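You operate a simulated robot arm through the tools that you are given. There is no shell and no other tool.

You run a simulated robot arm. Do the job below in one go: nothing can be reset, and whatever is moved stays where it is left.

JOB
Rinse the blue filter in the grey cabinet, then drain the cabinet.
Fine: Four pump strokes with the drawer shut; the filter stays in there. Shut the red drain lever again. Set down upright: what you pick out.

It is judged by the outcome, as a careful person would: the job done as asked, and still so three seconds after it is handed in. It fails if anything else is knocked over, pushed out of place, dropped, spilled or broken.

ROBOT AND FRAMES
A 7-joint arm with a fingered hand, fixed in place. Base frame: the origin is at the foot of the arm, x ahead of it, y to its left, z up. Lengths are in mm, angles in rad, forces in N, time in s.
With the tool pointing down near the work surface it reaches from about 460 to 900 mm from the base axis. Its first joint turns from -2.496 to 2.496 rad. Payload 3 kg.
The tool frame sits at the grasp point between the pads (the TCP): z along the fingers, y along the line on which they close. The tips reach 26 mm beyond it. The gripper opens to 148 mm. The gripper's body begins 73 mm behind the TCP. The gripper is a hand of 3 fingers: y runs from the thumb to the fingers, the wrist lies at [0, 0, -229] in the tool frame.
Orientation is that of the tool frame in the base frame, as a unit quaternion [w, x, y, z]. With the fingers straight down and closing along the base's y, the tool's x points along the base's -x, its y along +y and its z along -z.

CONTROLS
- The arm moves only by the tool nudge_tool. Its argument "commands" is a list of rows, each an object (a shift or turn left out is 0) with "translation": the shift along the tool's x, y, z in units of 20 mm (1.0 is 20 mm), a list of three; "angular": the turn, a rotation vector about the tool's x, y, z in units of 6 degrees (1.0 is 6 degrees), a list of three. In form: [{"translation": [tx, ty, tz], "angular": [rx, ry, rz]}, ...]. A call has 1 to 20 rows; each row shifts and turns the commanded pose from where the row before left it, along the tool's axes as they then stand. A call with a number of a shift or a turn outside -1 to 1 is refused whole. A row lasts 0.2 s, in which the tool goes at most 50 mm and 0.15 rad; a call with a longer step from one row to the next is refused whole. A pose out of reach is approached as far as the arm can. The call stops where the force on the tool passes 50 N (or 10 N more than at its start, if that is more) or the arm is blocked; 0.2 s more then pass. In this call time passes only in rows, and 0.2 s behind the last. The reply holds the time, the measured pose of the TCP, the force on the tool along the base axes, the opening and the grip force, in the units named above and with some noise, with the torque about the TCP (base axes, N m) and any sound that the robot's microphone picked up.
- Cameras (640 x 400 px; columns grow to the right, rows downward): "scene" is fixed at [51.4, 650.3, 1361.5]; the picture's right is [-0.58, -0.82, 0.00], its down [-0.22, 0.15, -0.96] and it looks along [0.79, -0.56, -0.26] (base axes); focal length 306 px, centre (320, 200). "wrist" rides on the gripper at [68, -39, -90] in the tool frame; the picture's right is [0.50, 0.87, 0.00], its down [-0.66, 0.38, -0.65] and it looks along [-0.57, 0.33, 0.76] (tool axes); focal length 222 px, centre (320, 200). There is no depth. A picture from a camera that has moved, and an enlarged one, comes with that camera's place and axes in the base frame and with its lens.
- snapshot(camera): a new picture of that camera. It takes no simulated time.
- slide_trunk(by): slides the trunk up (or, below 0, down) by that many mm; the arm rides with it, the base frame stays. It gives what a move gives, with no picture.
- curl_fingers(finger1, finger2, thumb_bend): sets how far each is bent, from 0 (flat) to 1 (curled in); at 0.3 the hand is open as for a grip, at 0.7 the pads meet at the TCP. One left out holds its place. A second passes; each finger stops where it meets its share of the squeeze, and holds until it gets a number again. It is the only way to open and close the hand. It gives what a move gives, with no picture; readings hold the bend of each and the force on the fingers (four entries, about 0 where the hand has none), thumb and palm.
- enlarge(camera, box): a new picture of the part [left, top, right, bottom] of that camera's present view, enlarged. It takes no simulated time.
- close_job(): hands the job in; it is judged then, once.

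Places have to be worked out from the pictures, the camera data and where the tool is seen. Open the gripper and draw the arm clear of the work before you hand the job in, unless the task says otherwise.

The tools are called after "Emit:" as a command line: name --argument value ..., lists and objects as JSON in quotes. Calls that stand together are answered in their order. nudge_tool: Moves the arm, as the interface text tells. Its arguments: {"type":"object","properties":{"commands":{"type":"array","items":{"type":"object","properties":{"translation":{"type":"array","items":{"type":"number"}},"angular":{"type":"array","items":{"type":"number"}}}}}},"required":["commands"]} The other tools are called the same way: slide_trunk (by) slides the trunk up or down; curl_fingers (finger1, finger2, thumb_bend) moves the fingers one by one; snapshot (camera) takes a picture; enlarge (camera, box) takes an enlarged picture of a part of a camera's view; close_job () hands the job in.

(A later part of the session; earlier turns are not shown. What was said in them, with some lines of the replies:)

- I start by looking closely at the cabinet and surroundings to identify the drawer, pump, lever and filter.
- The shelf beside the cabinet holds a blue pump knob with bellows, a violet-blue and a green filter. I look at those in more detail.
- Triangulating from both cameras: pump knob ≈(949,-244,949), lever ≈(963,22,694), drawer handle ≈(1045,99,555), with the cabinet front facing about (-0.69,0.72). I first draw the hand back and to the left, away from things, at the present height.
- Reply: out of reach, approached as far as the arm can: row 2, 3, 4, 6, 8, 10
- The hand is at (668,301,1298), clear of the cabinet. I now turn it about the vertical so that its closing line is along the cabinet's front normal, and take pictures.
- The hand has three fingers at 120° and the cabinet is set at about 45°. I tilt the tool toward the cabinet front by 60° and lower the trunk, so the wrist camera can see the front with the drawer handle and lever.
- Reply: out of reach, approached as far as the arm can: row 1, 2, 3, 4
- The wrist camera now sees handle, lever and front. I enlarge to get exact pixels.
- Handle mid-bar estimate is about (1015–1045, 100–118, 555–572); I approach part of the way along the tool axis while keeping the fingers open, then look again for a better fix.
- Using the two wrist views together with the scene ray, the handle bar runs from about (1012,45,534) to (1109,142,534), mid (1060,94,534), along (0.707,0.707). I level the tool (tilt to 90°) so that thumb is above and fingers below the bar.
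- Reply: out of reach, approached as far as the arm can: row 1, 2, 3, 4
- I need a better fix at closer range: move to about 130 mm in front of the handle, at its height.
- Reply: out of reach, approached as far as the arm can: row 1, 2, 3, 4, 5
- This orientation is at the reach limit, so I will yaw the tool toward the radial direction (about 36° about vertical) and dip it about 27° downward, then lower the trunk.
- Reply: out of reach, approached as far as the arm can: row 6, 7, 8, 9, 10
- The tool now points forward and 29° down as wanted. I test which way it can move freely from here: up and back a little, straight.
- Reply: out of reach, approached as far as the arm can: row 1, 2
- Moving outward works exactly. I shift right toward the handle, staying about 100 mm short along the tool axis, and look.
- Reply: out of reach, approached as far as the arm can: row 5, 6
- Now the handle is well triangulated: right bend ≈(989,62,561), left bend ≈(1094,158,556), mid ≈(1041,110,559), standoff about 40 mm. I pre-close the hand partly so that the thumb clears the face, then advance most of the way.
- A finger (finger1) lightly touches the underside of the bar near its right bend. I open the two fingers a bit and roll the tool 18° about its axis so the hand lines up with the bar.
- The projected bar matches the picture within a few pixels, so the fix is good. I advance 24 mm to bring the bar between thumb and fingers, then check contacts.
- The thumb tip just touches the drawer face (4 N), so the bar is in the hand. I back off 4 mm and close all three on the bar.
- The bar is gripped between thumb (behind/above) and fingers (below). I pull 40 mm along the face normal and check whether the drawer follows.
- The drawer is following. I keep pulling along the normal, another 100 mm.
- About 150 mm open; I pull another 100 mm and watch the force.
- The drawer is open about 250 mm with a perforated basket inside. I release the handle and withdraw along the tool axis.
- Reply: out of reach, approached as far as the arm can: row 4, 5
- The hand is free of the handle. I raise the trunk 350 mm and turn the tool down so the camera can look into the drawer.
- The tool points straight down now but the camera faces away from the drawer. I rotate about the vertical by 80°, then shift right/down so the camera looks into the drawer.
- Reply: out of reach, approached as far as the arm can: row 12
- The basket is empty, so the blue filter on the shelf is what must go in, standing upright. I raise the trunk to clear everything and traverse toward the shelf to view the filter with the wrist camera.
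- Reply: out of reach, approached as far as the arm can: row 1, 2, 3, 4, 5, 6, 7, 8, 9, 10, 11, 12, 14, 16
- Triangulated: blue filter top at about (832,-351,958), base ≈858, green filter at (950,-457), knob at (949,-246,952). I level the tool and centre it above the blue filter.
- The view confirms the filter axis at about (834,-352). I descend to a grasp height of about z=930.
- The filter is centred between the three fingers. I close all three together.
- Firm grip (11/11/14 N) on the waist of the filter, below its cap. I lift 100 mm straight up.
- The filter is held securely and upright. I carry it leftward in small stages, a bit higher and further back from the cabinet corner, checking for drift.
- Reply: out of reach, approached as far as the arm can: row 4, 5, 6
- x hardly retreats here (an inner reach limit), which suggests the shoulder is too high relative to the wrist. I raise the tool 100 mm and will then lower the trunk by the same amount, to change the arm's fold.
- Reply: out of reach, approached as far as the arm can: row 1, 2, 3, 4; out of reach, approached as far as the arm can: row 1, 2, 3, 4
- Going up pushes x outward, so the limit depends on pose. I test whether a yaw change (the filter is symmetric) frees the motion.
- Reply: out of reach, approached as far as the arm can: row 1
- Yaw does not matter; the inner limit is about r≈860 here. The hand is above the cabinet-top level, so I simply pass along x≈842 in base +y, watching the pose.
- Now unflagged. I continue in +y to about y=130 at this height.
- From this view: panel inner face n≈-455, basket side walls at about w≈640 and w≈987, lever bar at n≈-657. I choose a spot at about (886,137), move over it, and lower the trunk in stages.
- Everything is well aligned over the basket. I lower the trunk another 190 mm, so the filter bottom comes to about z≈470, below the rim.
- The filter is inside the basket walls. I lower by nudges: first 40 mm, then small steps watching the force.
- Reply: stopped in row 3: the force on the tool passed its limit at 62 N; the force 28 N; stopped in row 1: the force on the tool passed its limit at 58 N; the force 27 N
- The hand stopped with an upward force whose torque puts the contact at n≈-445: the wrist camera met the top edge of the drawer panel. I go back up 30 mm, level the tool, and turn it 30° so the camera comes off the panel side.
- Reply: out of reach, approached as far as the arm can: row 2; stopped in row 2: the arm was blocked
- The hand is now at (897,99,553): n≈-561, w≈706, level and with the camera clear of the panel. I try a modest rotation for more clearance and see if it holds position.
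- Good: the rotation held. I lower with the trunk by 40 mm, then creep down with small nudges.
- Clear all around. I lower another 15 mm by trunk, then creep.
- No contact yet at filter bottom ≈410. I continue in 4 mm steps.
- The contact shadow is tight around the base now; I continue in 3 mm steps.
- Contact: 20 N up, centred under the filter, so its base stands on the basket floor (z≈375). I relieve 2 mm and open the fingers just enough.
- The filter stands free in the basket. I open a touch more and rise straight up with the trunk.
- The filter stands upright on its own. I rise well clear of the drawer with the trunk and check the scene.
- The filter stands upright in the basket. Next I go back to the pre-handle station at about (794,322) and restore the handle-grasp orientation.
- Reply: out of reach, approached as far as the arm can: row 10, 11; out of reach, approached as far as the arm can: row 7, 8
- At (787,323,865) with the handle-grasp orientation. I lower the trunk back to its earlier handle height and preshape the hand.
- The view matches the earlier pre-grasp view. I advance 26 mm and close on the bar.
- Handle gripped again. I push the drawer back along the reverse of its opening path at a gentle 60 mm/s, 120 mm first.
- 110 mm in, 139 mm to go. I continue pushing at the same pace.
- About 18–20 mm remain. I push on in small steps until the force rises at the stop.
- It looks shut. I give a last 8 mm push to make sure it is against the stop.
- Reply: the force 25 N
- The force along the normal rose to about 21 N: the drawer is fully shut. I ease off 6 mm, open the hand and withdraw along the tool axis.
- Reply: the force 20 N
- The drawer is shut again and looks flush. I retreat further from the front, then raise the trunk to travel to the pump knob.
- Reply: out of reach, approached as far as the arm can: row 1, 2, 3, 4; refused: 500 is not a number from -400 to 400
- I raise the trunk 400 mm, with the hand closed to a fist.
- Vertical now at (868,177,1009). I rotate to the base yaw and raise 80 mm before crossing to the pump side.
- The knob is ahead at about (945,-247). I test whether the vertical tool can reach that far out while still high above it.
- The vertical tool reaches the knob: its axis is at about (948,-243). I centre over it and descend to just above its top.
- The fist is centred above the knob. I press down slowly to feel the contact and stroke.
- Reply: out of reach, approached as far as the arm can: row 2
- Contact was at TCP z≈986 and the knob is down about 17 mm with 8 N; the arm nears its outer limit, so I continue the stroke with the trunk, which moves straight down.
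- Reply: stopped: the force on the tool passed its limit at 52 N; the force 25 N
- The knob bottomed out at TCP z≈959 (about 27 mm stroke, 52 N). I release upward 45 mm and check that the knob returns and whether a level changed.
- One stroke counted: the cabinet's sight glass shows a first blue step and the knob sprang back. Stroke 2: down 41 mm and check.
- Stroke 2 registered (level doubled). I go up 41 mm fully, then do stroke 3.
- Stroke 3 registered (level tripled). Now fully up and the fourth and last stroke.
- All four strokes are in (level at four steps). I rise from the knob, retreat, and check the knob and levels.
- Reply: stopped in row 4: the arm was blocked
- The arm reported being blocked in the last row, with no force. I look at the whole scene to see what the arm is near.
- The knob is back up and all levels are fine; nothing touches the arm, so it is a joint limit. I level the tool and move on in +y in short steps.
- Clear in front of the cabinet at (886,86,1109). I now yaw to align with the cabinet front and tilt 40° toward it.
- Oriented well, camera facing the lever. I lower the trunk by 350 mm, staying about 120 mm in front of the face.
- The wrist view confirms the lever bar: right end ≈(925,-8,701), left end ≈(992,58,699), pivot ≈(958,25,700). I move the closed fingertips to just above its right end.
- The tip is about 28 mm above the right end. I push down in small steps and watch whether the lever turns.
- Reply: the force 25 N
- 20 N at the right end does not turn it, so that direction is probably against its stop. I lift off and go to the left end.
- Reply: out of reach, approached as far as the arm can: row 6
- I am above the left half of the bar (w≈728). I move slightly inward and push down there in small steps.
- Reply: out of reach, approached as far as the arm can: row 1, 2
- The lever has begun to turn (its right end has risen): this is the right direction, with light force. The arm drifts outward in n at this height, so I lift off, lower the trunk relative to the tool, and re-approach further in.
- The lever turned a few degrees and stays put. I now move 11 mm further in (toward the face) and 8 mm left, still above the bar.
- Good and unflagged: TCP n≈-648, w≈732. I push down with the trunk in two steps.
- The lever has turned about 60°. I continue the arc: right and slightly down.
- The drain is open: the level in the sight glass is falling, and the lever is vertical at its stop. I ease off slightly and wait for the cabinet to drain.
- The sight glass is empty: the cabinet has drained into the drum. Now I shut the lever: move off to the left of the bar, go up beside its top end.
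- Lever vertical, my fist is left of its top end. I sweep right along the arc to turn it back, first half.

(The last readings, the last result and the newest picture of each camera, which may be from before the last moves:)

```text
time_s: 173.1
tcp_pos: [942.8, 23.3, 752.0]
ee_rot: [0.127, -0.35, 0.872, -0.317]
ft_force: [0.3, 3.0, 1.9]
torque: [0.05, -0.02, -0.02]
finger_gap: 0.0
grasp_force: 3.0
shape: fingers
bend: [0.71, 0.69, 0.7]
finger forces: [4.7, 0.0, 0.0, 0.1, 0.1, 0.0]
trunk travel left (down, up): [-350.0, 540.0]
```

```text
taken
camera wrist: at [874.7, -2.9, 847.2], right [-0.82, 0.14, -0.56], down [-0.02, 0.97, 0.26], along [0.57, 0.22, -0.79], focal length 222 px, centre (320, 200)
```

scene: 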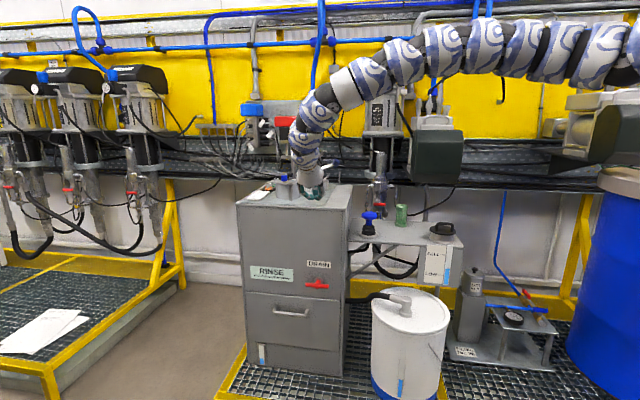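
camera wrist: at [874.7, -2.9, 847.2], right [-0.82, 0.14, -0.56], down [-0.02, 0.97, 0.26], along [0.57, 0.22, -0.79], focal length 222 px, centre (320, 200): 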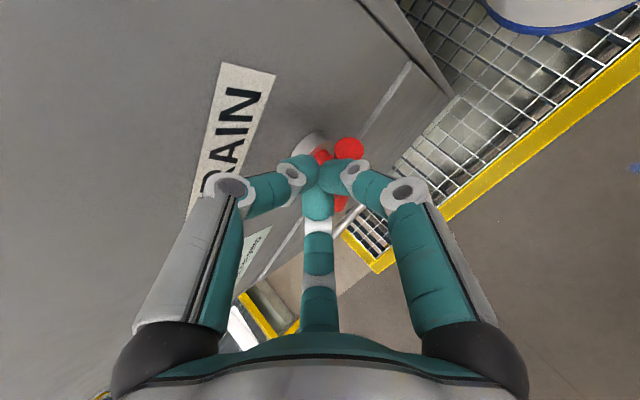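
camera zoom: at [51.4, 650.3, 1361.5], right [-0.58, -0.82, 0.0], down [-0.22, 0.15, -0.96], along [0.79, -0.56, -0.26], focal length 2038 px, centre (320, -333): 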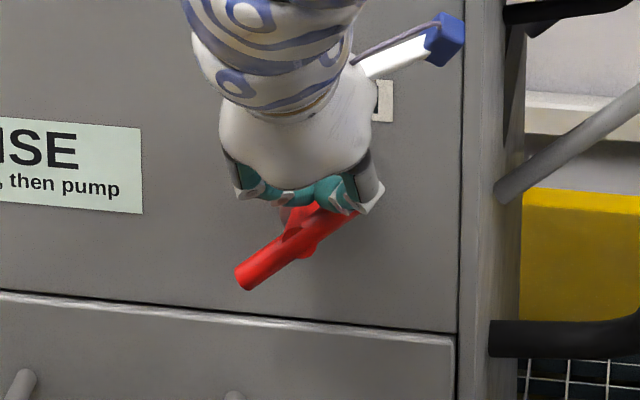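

It is turning back (about 35–40° left). I continue the arc down onto its right end.

Emit:
nudge_tool --commands '[{"translation": [0.5, 0.16, 0.19]}, {"translation": [0.45, 0.225, 0.27]}, {"translation": [0.3, 0.29, 0.345]}]'

Emit:
enlarge --camera "scene" --box '[280, 250, 360, 310]'

```text
time_s: 173.9
tcp_pos: [924.6, 5.7, 732.2]
ee_rot: [0.128, -0.351, 0.872, -0.316]
ft_force: [1.1, 1.2, 8.3]
torque: [-0.02, -0.15, 0.02]
finger_gap: 0.1
grasp_force: 5.1
shape: fingers
bend: [0.71, 0.7, 0.69]
finger forces: [5.3, 5.4, 0.1, 0.1, 0.0, 0.0]
trunk travel left (down, up): [-350.0, 540.0]
```

```text
6.67 times, centred on (320, 280) of scene
camera zoom: at [51.4, 650.3, 1361.5], right [-0.58, -0.82, 0.0], down [-0.22, 0.15, -0.96], along [0.79, -0.56, -0.26], focal length 2038 px, centre (320, -333)
```

zoom: 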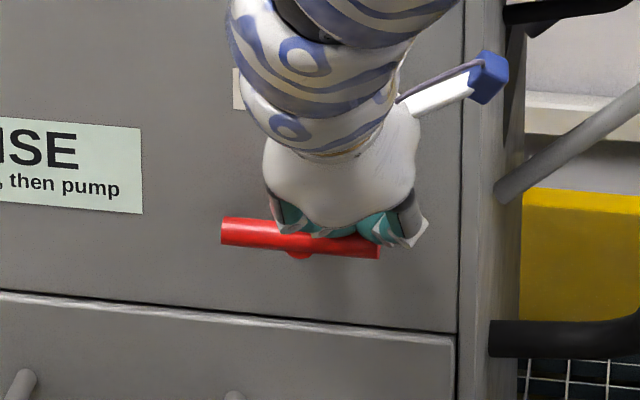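

Almost horizontal. I press a few mm more to seat it against its shut stop, as felt before (~20 N).

Emit:
nudge_tool --commands '[{"translation": [0, 0.1, 0.115]}, {"translation": [0, 0.08, 0.095]}]'

Emit:
enlarge --camera "scene" --box '[290, 255, 350, 305]'

```text
time_s: 174.5
tcp_pos: [924.9, 6.3, 727.4]
ee_rot: [0.129, -0.351, 0.872, -0.316]
ft_force: [-3.2, 3.5, 23.8]
torque: [-0.09, -0.17, -0.01]
finger_gap: 0.0
grasp_force: 15.6
shape: fingers
bend: [0.72, 0.71, 0.69]
finger forces: [15.4, 15.3, 0.0, 0.0, 0.0, 0.0]
trunk travel left (down, up): [-350.0, 540.0]
```

```text
8.00 times, centred on (320, 280) of scene
camera zoom: at [51.4, 650.3, 1361.5], right [-0.58, -0.82, 0.0], down [-0.22, 0.15, -0.96], along [0.79, -0.56, -0.26], focal length 2446 px, centre (320, -440)
```

zoom: 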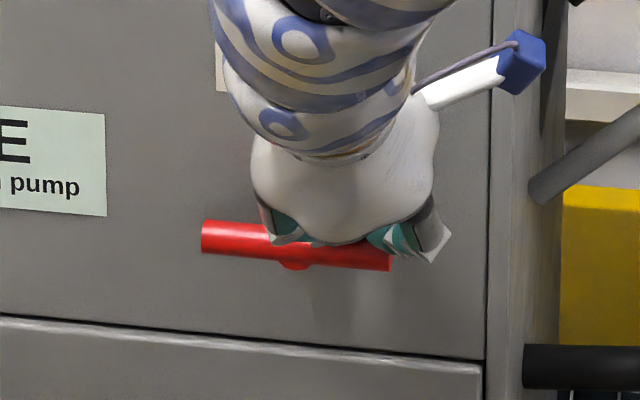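

The bar's ends match the original shut position and it is hard against its stop (24 N). I lift straight off and look.

Emit:
slide_trunk --by 50

Emit:
enlarge --camera "scene" --box '[290, 250, 350, 300]'

Emit:
enlarge --camera "scene" --box '[240, 330, 300, 380]'

Emit:
snapshot --camera "wrist"

```text
time_s: 175.4
tcp_pos: [924.5, 5.8, 774.4]
ee_rot: [0.128, -0.35, 0.872, -0.317]
ft_force: [0.6, 0.6, -0.1]
torque: [0.03, -0.04, 0.0]
finger_gap: 0.1
grasp_force: 0.0
shape: fingers
bend: [0.7, 0.7, 0.7]
finger forces: [0.0, 0.0, 0.0, 0.0, 0.0, 0.1]
trunk travel left (down, up): [-400.0, 490.0]
```

```text
8.00 times, centred on (320, 275) of scene
camera zoom: at [51.4, 650.3, 1361.5], right [-0.58, -0.82, 0.0], down [-0.22, 0.15, -0.96], along [0.79, -0.56, -0.26], focal length 2446 px, centre (320, -400)
```

zoom: 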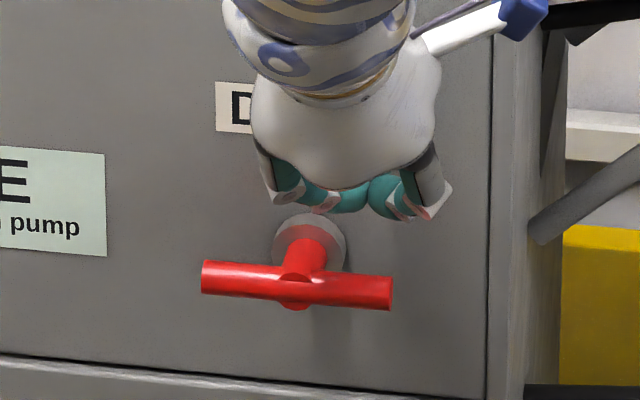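

```text
8.00 times, centred on (270, 355) of scene
camera zoom: at [51.4, 650.3, 1361.5], right [-0.58, -0.82, 0.0], down [-0.22, 0.15, -0.96], along [0.79, -0.56, -0.26], focal length 2446 px, centre (720, -1040)
```

zoom: 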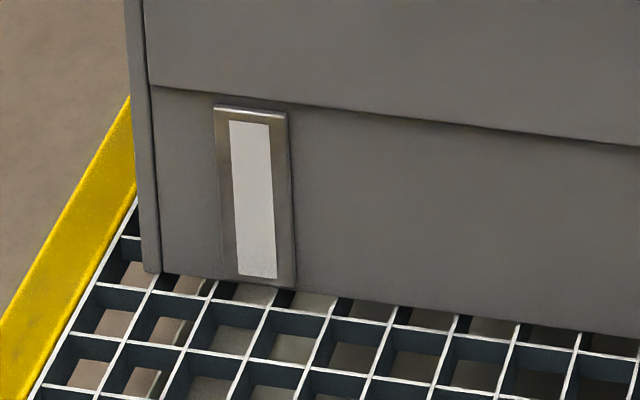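

```text
taken
camera wrist: at [857.0, -20.1, 869.0], right [-0.82, 0.13, -0.56], down [-0.02, 0.97, 0.26], along [0.57, 0.22, -0.79], focal length 222 px, centre (320, 200)
```

wrist: 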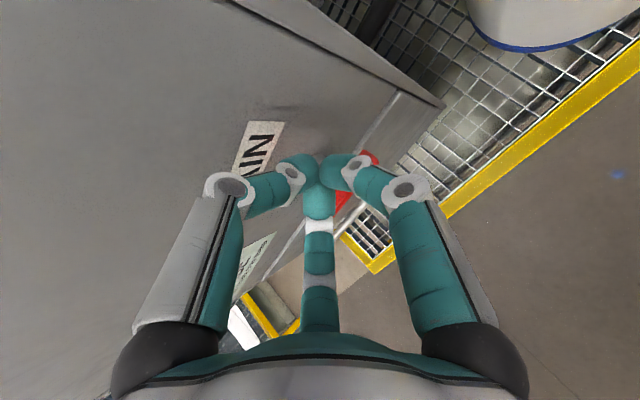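

The lever matches its initial shut position and the sight glass is empty. I back away from the face along the normal and raise the arm.

Emit:
nudge_tool --commands '[{"translation": [0, 0.765, -0.643]}, {"translation": [0, 0.765, -0.643]}, {"translation": [0, 0.765, -0.643]}, {"translation": [0, 0.765, -0.643]}]'

Emit:
slide_trunk --by 330

Emit:
snapshot --camera "scene"

```text
time_s: 176.4
tcp_pos: [869.4, 64.3, 775.3]
ee_rot: [0.128, -0.35, 0.872, -0.316]
ft_force: [0.7, -0.4, -0.9]
torque: [0.04, -0.04, 0.02]
finger_gap: 0.0
grasp_force: 0.1
shape: fingers
bend: [0.7, 0.7, 0.7]
finger forces: [0.1, 0.1, 0.0, 0.0, 0.0, 0.0]
trunk travel left (down, up): [-400.0, 490.0]
```

```text
time_s: 179.7
tcp_pos: [870.1, 63.6, 1106.7]
ee_rot: [0.127, -0.351, 0.872, -0.316]
ft_force: [0.2, -0.3, 0.1]
torque: [-0.04, 0.03, 0.01]
finger_gap: 0.0
grasp_force: 0.0
shape: fingers
bend: [0.7, 0.7, 0.7]
finger forces: [0.0, 0.0, 0.1, 0.1, 0.0, 0.1]
trunk travel left (down, up): [-730.0, 160.0]
```

```text
taken
```

scene: 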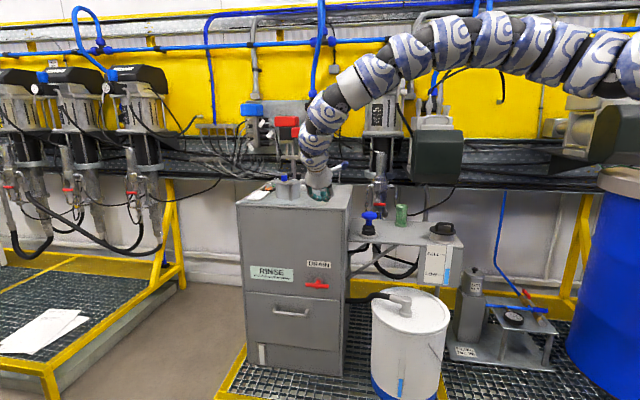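

Everything is in place. I compare the front with the first picture, then draw the arm further away to the left and open the hand.

Emit:
enlarge --camera "scene" --box '[220, 250, 380, 380]'

Emit:
nudge_tool --commands '[{"angular": [-1, 0, 0]}, {"angular": [-1, 0, 0]}, {"angular": [-1, 0, 0]}, {"angular": [-1, 0, 0]}, {"angular": [-1, 0, 0]}, {"angular": [-1, 0, 0]}, {"angular": [-0.67, 0, 0]}, {"translation": [-0.5, 1, 0]}, {"translation": [-0.5, 1, 0]}, {"translation": [-0.5, 1, 0]}, {"translation": [-0.5, 1, 0]}, {"translation": [-0.5, 1, 0]}, {"translation": [-0.5, 1, 0]}, {"translation": [-0.5, 1, 0]}, {"translation": [-0.5, 1, 0]}]'

Emit:
curl_fingers --finger1 0.3 --finger2 0.3 --thumb_bend 0.3

Emit:
snapshot --camera "scene"

```text
3.08 times, centred on (300, 315) of scene
camera zoom: at [51.4, 650.3, 1361.5], right [-0.58, -0.82, 0.0], down [-0.22, 0.15, -0.96], along [0.79, -0.56, -0.26], focal length 941 px, centre (382, -154)
```

zoom: 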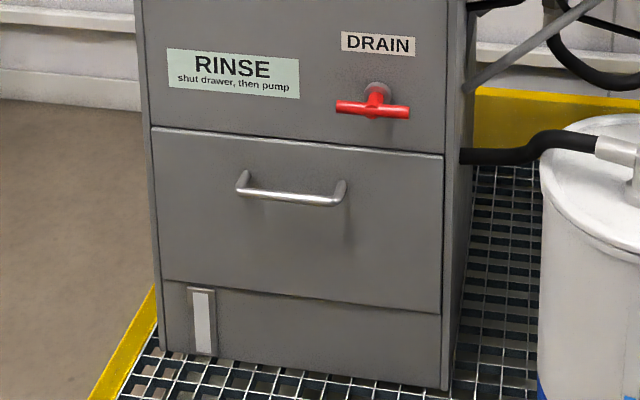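

```text
time_s: 182.9
tcp_pos: [817.3, 235.7, 1104.3]
ee_rot: [0.0, -0.372, 0.928, 0.0]
ft_force: [-0.4, -1.2, -0.5]
torque: [0.02, -0.01, 0.01]
finger_gap: 0.3
grasp_force: 0.0
shape: fingers
bend: [0.7, 0.7, 0.7]
finger forces: [0.0, 0.0, 0.0, 0.0, 0.1, 0.1]
trunk travel left (down, up): [-730.0, 160.0]
```

```text
time_s: 183.9
tcp_pos: [815.7, 235.1, 1104.8]
ee_rot: [0.0, -0.374, 0.928, 0.001]
ft_force: [0.0, 0.0, 0.4]
torque: [-0.01, 0.01, -0.02]
finger_gap: 126.6
grasp_force: 0.0
shape: fingers
bend: [0.3, 0.3, 0.3]
finger forces: [0.1, 0.1, 0.0, 0.0, 0.1, 0.0]
trunk travel left (down, up): [-730.0, 160.0]
```

```text
taken
```

scene: 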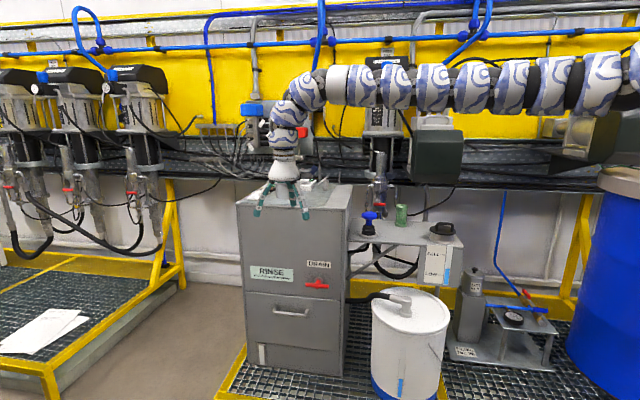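

The front matches the first picture: drawer flush, lever horizontal, sight glass empty. The knob is up, the green filter is untouched, and the hand is open and clear. The blue filter was last seen standing upright in the basket before I shut the drawer, and I haven't reopened it to check. I hand the job in.

Emit:
close_job

```text
The job is handed in.
```

The blue filter has been rinsed and is in the shut drawer. The cabinet is drained, and I've handed the job in.

- **Filter:** I set it down upright in the drawer basket and shut the drawer gently until it met its stop. I did not reopen the drawer, so upright is how I last saw it, just before shutting.
- **Rinse:** I gave four full pump strokes with the drawer shut. The cabinet's sight glass rose one step with each stroke.
- **Drain:** I opened the red lever until the sight glass was empty. I then turned it back against its stop, where it matches its starting position.
- **Knocks:** While I was lowering the filter, the wrist camera pressed on the top edge of the drawer panel with about 60 N. I backed off and came in at a different angle. Nothing looked moved or damaged.
- **Surroundings:** The green filter, the drum and the pump are as they were. The hand is open, and the arm is raised in front of the cabinet, touching nothing.
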